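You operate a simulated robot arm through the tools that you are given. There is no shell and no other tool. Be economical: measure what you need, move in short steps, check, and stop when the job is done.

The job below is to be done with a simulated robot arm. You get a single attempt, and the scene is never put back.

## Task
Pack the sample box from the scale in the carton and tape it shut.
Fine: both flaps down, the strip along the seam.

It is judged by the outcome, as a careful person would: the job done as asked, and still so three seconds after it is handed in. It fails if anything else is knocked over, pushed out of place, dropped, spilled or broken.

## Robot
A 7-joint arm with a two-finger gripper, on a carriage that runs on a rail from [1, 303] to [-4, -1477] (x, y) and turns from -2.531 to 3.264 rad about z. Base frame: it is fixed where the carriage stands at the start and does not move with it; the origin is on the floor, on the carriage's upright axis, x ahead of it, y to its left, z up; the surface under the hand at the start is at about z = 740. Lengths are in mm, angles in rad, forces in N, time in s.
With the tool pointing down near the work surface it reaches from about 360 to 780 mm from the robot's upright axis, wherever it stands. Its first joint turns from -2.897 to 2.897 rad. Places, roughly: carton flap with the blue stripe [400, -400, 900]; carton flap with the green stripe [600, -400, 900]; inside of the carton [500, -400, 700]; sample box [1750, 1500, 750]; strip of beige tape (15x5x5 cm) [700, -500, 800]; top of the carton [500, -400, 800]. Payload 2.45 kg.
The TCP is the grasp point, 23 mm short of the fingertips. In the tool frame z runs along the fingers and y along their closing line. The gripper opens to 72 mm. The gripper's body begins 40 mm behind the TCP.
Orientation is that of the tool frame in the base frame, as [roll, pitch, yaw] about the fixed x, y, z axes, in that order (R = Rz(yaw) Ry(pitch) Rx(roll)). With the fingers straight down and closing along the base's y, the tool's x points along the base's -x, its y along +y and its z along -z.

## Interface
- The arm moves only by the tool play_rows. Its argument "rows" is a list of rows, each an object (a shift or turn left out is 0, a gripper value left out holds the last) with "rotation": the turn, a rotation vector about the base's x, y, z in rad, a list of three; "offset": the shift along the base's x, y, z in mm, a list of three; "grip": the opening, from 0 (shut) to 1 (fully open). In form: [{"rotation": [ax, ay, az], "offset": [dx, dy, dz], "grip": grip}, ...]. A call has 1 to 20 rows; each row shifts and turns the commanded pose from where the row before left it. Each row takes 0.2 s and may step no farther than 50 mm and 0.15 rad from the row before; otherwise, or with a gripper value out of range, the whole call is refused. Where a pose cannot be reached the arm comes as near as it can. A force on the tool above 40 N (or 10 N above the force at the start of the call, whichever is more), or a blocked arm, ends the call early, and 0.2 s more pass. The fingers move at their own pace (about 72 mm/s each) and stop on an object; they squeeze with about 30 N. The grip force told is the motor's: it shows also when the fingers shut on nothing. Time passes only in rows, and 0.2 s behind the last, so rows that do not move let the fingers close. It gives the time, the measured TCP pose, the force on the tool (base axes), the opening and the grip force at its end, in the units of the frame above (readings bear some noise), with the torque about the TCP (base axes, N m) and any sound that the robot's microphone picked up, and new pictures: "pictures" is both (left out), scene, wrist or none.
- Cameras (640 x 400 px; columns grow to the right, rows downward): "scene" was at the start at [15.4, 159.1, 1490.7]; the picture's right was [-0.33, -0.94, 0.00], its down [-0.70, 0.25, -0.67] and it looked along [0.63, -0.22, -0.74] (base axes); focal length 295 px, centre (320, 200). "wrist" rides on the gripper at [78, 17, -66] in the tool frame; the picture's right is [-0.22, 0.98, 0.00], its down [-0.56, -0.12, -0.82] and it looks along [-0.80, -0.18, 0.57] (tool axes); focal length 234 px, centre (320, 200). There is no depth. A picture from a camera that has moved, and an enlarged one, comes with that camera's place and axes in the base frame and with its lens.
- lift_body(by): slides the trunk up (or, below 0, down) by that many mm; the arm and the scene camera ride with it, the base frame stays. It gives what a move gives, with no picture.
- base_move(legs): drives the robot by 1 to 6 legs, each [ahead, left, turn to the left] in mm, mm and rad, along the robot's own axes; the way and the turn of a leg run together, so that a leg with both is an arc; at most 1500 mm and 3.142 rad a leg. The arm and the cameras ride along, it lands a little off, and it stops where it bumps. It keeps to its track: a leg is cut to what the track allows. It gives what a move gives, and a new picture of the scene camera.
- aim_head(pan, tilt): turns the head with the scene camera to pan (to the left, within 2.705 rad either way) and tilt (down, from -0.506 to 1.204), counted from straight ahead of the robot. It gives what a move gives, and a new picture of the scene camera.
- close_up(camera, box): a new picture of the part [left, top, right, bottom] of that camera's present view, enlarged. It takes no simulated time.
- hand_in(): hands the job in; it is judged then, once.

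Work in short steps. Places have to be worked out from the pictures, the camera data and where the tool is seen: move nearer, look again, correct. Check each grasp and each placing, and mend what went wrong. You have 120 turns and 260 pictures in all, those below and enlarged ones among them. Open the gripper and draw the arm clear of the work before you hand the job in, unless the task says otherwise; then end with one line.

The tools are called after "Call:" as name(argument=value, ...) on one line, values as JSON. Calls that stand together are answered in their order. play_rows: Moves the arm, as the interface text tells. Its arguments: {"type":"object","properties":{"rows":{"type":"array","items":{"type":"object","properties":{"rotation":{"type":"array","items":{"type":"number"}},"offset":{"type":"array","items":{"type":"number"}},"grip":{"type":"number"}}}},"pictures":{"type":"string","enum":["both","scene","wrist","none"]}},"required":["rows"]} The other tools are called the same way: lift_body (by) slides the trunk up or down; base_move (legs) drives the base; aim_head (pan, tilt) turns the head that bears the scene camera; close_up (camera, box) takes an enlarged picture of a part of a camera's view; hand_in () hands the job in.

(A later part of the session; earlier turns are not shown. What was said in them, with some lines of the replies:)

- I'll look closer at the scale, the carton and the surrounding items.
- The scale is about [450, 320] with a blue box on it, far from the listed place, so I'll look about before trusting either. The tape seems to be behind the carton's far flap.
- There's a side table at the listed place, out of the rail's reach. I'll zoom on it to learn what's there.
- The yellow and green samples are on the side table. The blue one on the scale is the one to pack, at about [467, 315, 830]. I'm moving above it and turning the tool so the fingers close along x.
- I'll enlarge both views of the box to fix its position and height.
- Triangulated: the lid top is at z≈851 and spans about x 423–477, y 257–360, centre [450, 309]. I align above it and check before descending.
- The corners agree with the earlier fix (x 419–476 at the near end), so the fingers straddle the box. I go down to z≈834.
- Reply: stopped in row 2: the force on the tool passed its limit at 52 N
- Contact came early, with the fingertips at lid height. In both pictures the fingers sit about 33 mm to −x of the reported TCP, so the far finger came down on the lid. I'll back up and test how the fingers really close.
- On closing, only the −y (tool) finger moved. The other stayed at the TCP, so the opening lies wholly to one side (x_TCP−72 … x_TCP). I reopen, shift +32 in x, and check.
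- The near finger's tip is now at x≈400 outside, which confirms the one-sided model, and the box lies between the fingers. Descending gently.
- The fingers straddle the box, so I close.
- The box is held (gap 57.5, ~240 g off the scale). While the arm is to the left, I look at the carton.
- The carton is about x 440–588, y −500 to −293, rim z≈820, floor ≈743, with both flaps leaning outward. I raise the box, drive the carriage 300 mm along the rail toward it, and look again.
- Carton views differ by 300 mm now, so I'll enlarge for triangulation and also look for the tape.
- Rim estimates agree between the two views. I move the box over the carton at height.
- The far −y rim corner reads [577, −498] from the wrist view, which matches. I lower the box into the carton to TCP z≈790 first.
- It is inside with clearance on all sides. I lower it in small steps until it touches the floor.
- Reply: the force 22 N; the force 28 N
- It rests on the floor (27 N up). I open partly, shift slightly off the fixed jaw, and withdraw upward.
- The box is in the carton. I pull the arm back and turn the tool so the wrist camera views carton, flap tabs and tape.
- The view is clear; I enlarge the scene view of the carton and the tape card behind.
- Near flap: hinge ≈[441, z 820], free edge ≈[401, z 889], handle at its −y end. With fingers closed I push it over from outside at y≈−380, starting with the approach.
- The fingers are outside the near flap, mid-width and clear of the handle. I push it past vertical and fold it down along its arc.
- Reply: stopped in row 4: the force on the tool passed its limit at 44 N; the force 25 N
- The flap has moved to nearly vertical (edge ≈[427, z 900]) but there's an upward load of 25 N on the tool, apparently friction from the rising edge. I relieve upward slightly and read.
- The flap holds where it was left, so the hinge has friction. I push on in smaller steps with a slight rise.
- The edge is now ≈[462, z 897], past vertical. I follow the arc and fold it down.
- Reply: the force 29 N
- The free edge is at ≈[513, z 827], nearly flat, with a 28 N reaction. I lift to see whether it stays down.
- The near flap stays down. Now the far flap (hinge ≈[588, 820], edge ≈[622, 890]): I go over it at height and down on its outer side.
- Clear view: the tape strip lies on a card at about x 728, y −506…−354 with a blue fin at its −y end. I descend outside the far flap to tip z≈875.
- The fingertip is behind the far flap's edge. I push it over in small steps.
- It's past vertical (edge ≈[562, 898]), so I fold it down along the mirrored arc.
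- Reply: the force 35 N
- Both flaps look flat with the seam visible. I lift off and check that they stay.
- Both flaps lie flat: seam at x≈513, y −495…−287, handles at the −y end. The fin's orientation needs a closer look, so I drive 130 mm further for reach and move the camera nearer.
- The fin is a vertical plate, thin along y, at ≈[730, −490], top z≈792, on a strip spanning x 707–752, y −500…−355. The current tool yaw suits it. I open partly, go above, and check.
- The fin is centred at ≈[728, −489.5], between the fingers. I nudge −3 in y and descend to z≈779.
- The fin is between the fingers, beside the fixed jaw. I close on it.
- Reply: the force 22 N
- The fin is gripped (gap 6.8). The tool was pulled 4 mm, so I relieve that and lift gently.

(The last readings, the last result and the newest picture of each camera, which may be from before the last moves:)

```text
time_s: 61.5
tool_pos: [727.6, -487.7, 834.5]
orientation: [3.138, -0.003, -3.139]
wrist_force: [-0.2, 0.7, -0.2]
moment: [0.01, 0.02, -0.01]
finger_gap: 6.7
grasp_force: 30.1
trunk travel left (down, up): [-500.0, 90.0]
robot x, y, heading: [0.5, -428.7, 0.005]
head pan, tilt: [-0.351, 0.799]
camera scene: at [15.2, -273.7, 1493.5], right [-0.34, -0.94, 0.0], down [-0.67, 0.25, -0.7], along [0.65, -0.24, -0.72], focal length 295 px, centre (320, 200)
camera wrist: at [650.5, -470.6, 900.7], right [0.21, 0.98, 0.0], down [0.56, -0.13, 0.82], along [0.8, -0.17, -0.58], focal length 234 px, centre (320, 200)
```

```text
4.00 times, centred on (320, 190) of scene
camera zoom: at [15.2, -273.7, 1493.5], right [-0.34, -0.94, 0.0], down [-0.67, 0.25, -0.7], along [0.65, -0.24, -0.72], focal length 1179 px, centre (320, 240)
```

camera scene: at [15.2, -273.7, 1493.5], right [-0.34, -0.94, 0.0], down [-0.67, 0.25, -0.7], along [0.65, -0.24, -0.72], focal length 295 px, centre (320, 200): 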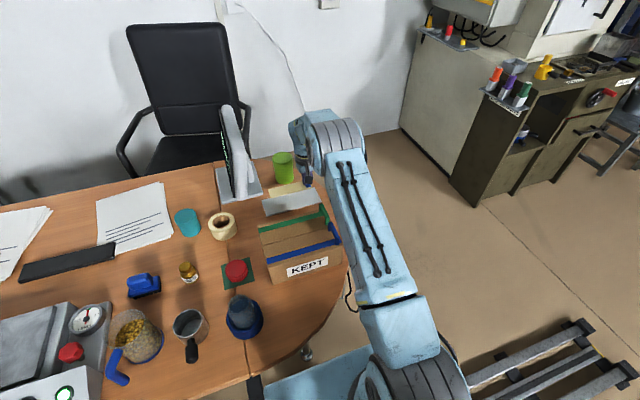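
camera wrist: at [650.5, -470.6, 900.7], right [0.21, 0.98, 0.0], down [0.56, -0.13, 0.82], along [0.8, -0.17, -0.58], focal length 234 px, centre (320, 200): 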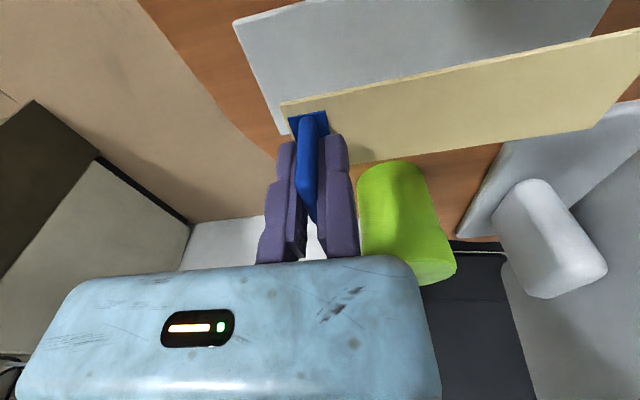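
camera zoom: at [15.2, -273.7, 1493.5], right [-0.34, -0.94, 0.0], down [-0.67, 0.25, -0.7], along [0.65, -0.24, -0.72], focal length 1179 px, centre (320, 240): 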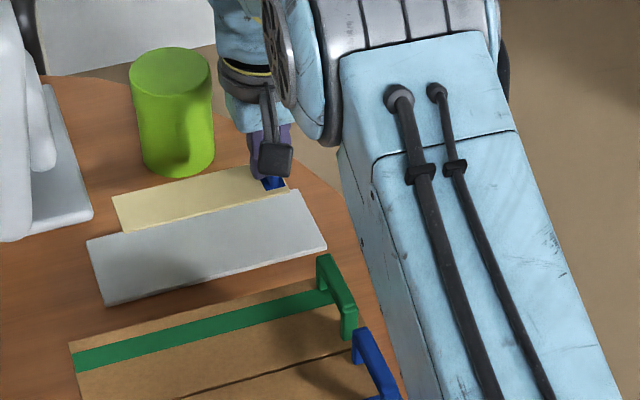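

The strip came up level in the grip. I carry it high to over the seam (target TCP ≈[512, −445]).

Call:
play_rows(rows=[{"offset": [0, 0, 40]}, {"offset": [-15, 3, 40]}, {"offset": [-35, 7, 20]}, {"offset": [-35, 7, 0]}, {"offset": [-35, 7, 0]}, {"offset": [-35, 7, 0]}, {"offset": [-35, 7, 0]}, {"offset": [-25, 4, 0]}, {}], pictures="both")

Call:
close_up(camera="scene", box=[240, 150, 400, 250])

```text
time_s: 63.5
tool_pos: [512.6, -444.5, 933.7]
orientation: [3.138, -0.002, -3.135]
wrist_force: [0.0, -0.6, -0.4]
moment: [-0.04, 0.0, 0.0]
finger_gap: 6.7
grasp_force: 30.2
trunk travel left (down, up): [-500.0, 90.0]
robot x, y, heading: [-1.8, -431.7, -0.001]
head pan, tilt: [-0.351, 0.799]
camera scene: at [15.2, -273.7, 1493.5], right [-0.34, -0.94, 0.0], down [-0.67, 0.25, -0.7], along [0.65, -0.24, -0.72], focal length 295 px, centre (320, 200)
camera wrist: at [434.5, -427.7, 999.2], right [0.21, 0.98, 0.0], down [0.56, -0.13, 0.82], along [0.8, -0.17, -0.58], focal length 234 px, centre (320, 200)
```

scene: 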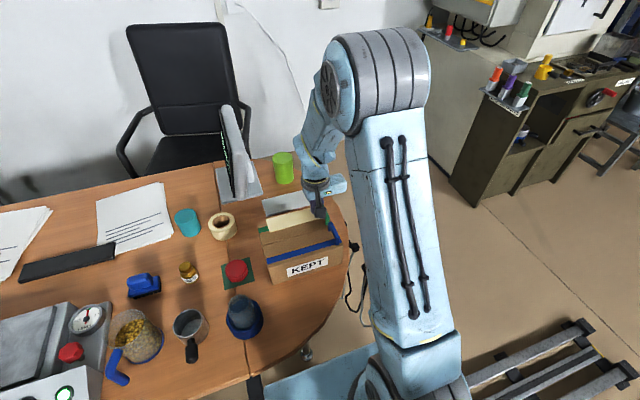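
wrist: 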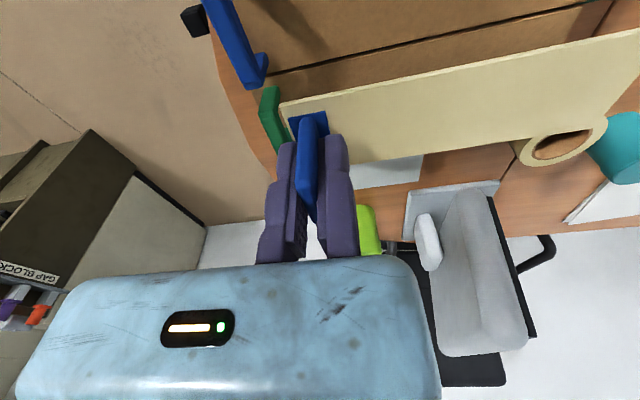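

```text
4.00 times, centred on (320, 200) of scene
camera zoom: at [15.2, -273.7, 1493.5], right [-0.34, -0.94, 0.0], down [-0.67, 0.25, -0.7], along [0.65, -0.24, -0.72], focal length 1179 px, centre (320, 200)
```

zoom: 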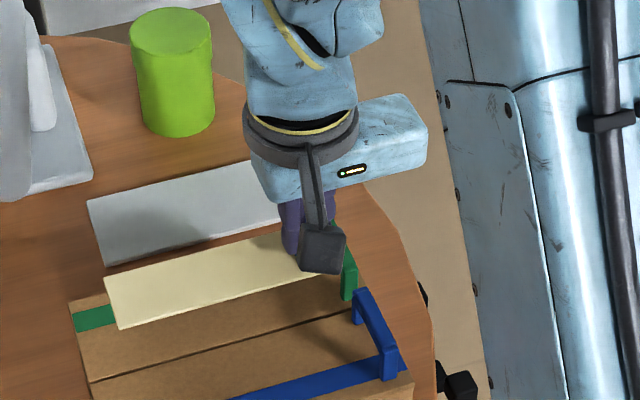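

Strip centre x≈511.5 and seam x≈512, aligned, with the strip spanning y −457…−312. I lower to just above.

Call:
play_rows(rows=[{"offset": [0, 0, -25]}, {"offset": [0, 0, -20]}, {"offset": [0, 0, -13]}, {"offset": [0, 0, -8]}, {"offset": [0, 0, -4]}, {}], pictures="wrist")

Call:
close_up(camera="scene", box=[240, 170, 400, 270])

```text
time_s: 64.9
tool_pos: [512.0, -444.8, 861.8]
orientation: [3.138, -0.001, -3.137]
wrist_force: [1.1, 0.1, 0.3]
moment: [-0.03, 0.01, 0.01]
finger_gap: 6.5
grasp_force: 30.4
trunk travel left (down, up): [-500.0, 90.0]
robot x, y, heading: [-0.3, -432.7, -0.004]
head pan, tilt: [-0.351, 0.799]
camera wrist: at [435.0, -428.2, 929.4], right [0.21, 0.98, 0.0], down [0.56, -0.13, 0.82], along [0.8, -0.17, -0.58], focal length 234 px, centre (320, 200)
```

wrist: 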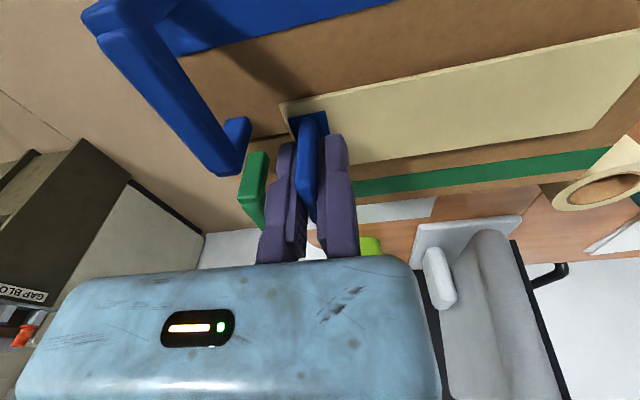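

```text
4.00 times, centred on (320, 220) of scene
camera zoom: at [15.5, -273.7, 1493.5], right [-0.34, -0.94, 0.0], down [-0.67, 0.25, -0.7], along [0.65, -0.24, -0.72], focal length 1179 px, centre (320, 120)
```

zoom: 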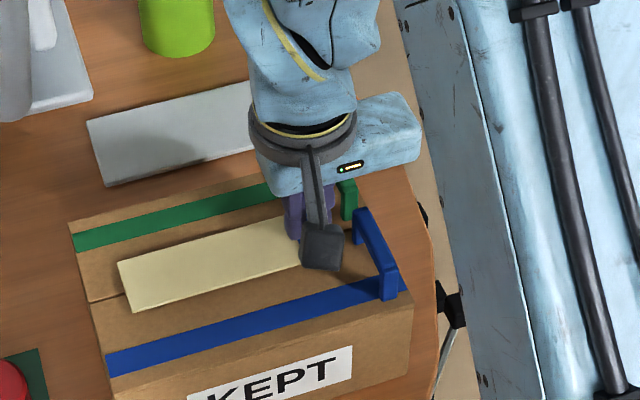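

The strip straddles the seam (end midpoint lines up with it). I lower in small steps until it presses on.

Call:
play_rows(rows=[{"offset": [0, 0, -3]}, {"offset": [0, 0, -2]}, {}], pictures="none")

Call:
play_rows(rows=[{"offset": [0, 0, -2]}, {"offset": [0, 0, -1]}, {}], pictures="none")

```text
time_s: 65.7
tool_pos: [512.4, -444.0, 860.6]
orientation: [3.138, 0.001, -3.138]
wrist_force: [1.7, 0.8, 29.3]
moment: [0.4, -0.04, 0.0]
finger_gap: 6.8
grasp_force: 29.9
trunk travel left (down, up): [-500.0, 90.0]
robot x, y, heading: [-1.1, -429.9, -0.002]
head pan, tilt: [-0.351, 0.799]
```

```text
time_s: 66.5
tool_pos: [511.9, -444.5, 856.7]
orientation: [3.139, 0.0, -3.139]
wrist_force: [2.2, 1.1, 33.2]
moment: [0.54, -0.05, -0.06]
finger_gap: 6.7
grasp_force: 29.5
trunk travel left (down, up): [-500.0, 90.0]
robot x, y, heading: [-1.1, -429.4, -0.001]
head pan, tilt: [-0.351, 0.799]
```

It's pressed on with 33 N. I open slightly, ease off the fin, and lift.

Call:
play_rows(rows=[{"grip": 0.25}, {}, {"offset": [0, 3, 0]}, {"offset": [0, 0, 6]}, {"offset": [0, 0, 15]}, {"offset": [0, 0, 30]}, {"offset": [-10, 0, 40]}, {"offset": [-20, 0, 45]}, {"offset": [-30, 0, 40]}, {"offset": [-30, 0, 20]}, {}], pictures="both")

Call:
close_up(camera="scene", box=[240, 170, 400, 270])

Call:
close_up(camera="wrist", box=[200, 0, 440, 150])

```text
time_s: 68.9
tool_pos: [422.5, -442.5, 1050.4]
orientation: [3.137, -0.003, -3.139]
wrist_force: [0.3, -0.4, -0.1]
moment: [0.03, -0.01, -0.02]
finger_gap: 18.1
grasp_force: 0.1
trunk travel left (down, up): [-500.0, 90.0]
robot x, y, heading: [-2.1, -428.0, 0.001]
head pan, tilt: [-0.351, 0.799]
camera scene: at [14.8, -273.7, 1493.5], right [-0.34, -0.94, 0.0], down [-0.67, 0.25, -0.7], along [0.65, -0.24, -0.72], focal length 295 px, centre (320, 200)
camera wrist: at [345.5, -425.5, 1118.3], right [0.21, 0.98, 0.0], down [0.56, -0.13, 0.82], along [0.8, -0.17, -0.58], focal length 234 px, centre (320, 200)
```

scene: 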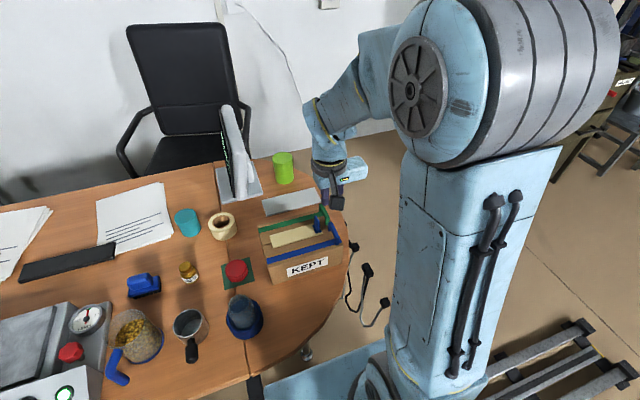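
wrist: 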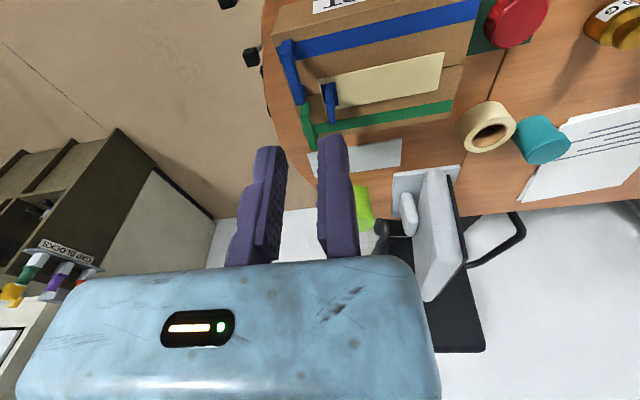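

```text
4.00 times, centred on (320, 220) of scene
camera zoom: at [14.8, -273.7, 1493.5], right [-0.34, -0.94, 0.0], down [-0.67, 0.25, -0.7], along [0.65, -0.24, -0.72], focal length 1179 px, centre (320, 120)
```

zoom: 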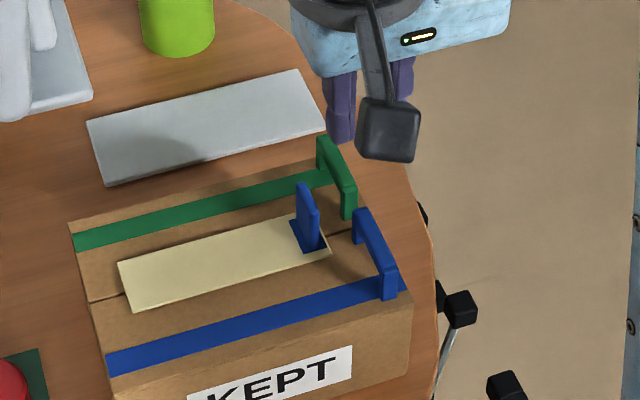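

```text
2.67 times, centred on (320, 75) of wrist
camera zoom: at [345.5, -425.5, 1118.3], right [0.21, 0.98, 0.0], down [0.56, -0.13, 0.82], along [0.8, -0.17, -0.58], focal length 624 px, centre (320, 533)
```

zoom: 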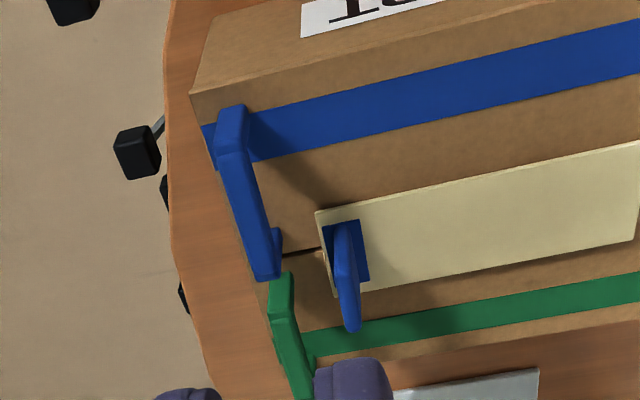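

The strip lies along the seam over both flaps. To be sure it sticks along its length, I press its free end once with closed fingers.

Call:
play_rows(rows=[{"offset": [30, 35, -20], "grip": 0}, {"offset": [30, 36, -30]}, {"offset": [30, 36, -40]}, {"offset": [0, 0, -40]}, {"offset": [0, 0, -30]}, {"offset": [0, 0, -20]}, {"offset": [0, 0, -8]}, {"offset": [0, 0, -4]}, {}], pictures="none")

Call:
play_rows(rows=[{"offset": [0, 0, -3]}, {}], pictures="wrist")

```text
refused: row 1 steps farther than a row can; nothing moved
```

```text
time_s: 69.5
tool_pos: [423.9, -441.2, 1047.6]
orientation: [3.139, -0.002, -3.138]
wrist_force: [0.3, 0.3, -0.2]
moment: [0.0, 0.01, 0.01]
finger_gap: 18.2
grasp_force: 0.2
trunk travel left (down, up): [-500.0, 90.0]
robot x, y, heading: [-1.9, -435.1, -0.003]
head pan, tilt: [-0.351, 0.799]
camera wrist: at [345.8, -425.6, 1115.1], right [0.21, 0.98, 0.0], down [0.56, -0.13, 0.82], along [0.8, -0.17, -0.58], focal length 234 px, centre (320, 200)
```

wrist: 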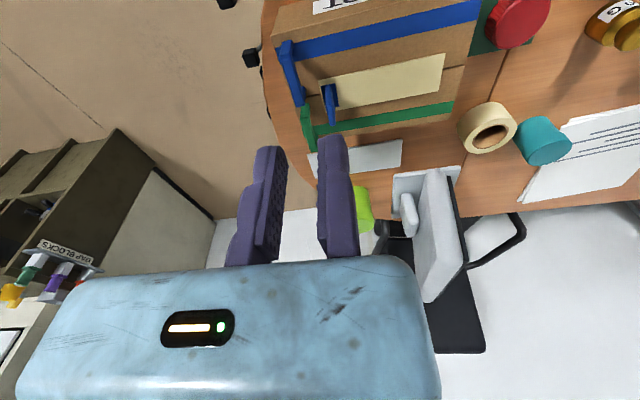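

A row was too long, so only 3 mm was moved. I repeat with shorter rows.

Call:
play_rows(rows=[{"offset": [22, 27, -15], "grip": 0}, {"offset": [22, 27, -25]}, {"offset": [22, 27, -25]}, {"offset": [22, 27, -25]}, {"offset": [0, 0, -40]}, {"offset": [0, 0, -30]}, {"offset": [0, 0, -20]}, {"offset": [0, 0, -5]}, {}], pictures="wrist")

```text
time_s: 71.5
tool_pos: [511.2, -333.3, 863.3]
orientation: [3.137, -0.004, -3.139]
wrist_force: [0.0, 0.1, 0.3]
moment: [-0.01, -0.02, 0.03]
finger_gap: 0.1
grasp_force: 28.1
trunk travel left (down, up): [-500.0, 90.0]
robot x, y, heading: [-2.5, -433.1, -0.0]
head pan, tilt: [-0.351, 0.799]
camera wrist: at [433.7, -317.5, 929.9], right [0.21, 0.98, 0.0], down [0.56, -0.13, 0.82], along [0.8, -0.17, -0.58], focal length 234 px, centre (320, 200)
```

wrist: 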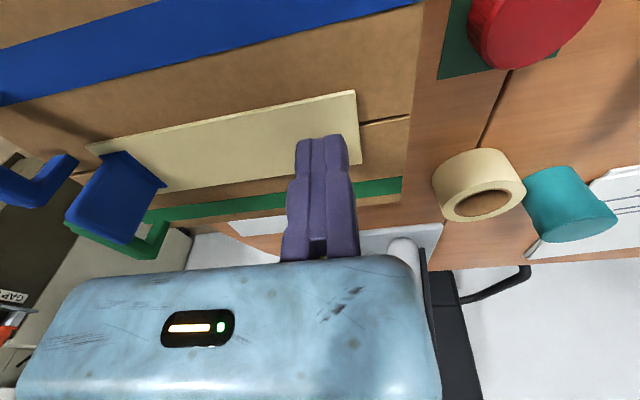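

Positioned over the free end; I press gently.

Call:
play_rows(rows=[{"offset": [0, 0, -4]}, {"offset": [0, 0, -3]}, {"offset": [0, 0, -2]}, {}], pictures="none")

Call:
play_rows(rows=[{"offset": [0, 0, 10]}, {"offset": [0, 0, 35]}, {"offset": [-15, 0, 40]}, {"offset": [-25, 0, 40]}, {"offset": [-30, 0, 35]}, {"offset": [-30, 0, 30], "grip": 1}, {}, {}], pictures="both")

Call:
close_up(camera="scene", box=[240, 170, 400, 270])

```text
time_s: 72.5
tool_pos: [511.1, -334.1, 856.5]
orientation: [3.136, 0.001, -3.138]
wrist_force: [1.3, -0.5, 25.8]
moment: [0.0, -0.01, 0.01]
finger_gap: 5.7
grasp_force: 28.4
trunk travel left (down, up): [-500.0, 90.0]
robot x, y, heading: [-1.8, -431.8, 0.004]
head pan, tilt: [-0.351, 0.799]
```

```text
time_s: 74.3
tool_pos: [410.2, -334.4, 1044.5]
orientation: [3.138, -0.002, -3.139]
wrist_force: [0.2, -0.1, -0.3]
moment: [0.01, 0.0, 0.02]
finger_gap: 71.7
grasp_force: 0.0
trunk travel left (down, up): [-500.0, 90.0]
robot x, y, heading: [0.3, -432.9, 0.001]
head pan, tilt: [-0.351, 0.799]
camera scene: at [15.7, -273.6, 1493.5], right [-0.34, -0.94, 0.0], down [-0.67, 0.25, -0.7], along [0.65, -0.24, -0.72], focal length 295 px, centre (320, 200)
camera wrist: at [332.5, -318.2, 1110.8], right [0.21, 0.98, 0.0], down [0.56, -0.13, 0.82], along [0.8, -0.17, -0.58], focal length 234 px, centre (320, 200)
```

scene: 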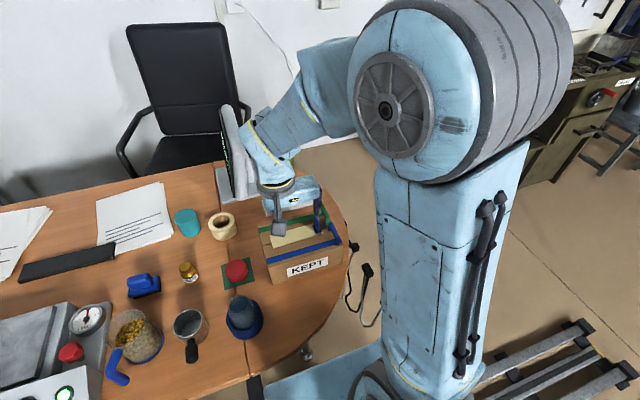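
wrist: 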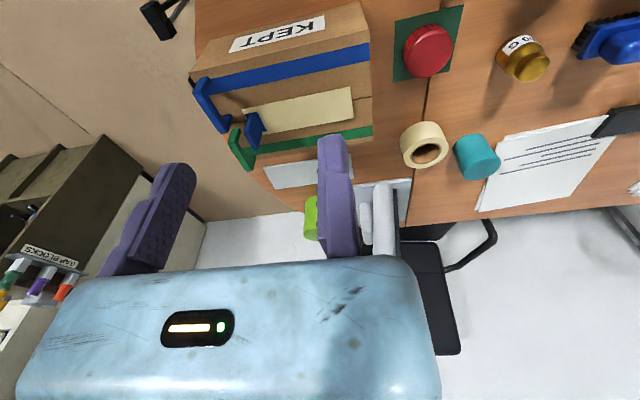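

```text
4.00 times, centred on (320, 220) of scene
camera zoom: at [15.7, -273.6, 1493.5], right [-0.34, -0.94, 0.0], down [-0.67, 0.25, -0.7], along [0.65, -0.24, -0.72], focal length 1179 px, centre (320, 120)
```

zoom: 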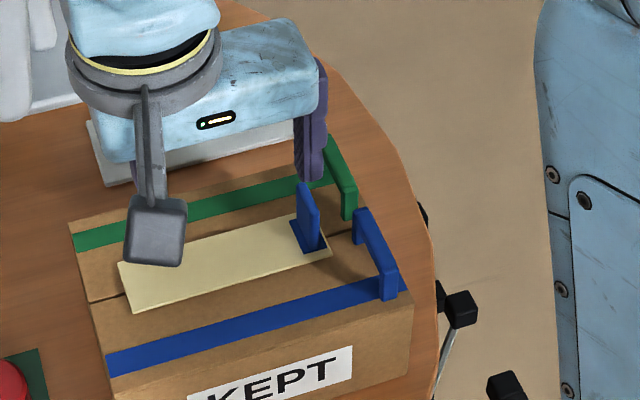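

The carton is closed, the strip lies along the seam, the gripper is open and the arm is clear, with nothing else disturbed. I hand in.

Call:
hand_in()

```text
The job is handed in.
```

The blue sample box from the scale is in the carton, both flaps are down, and the tape strip is pressed along the seam. The fin used to lift the strip is still standing on it.
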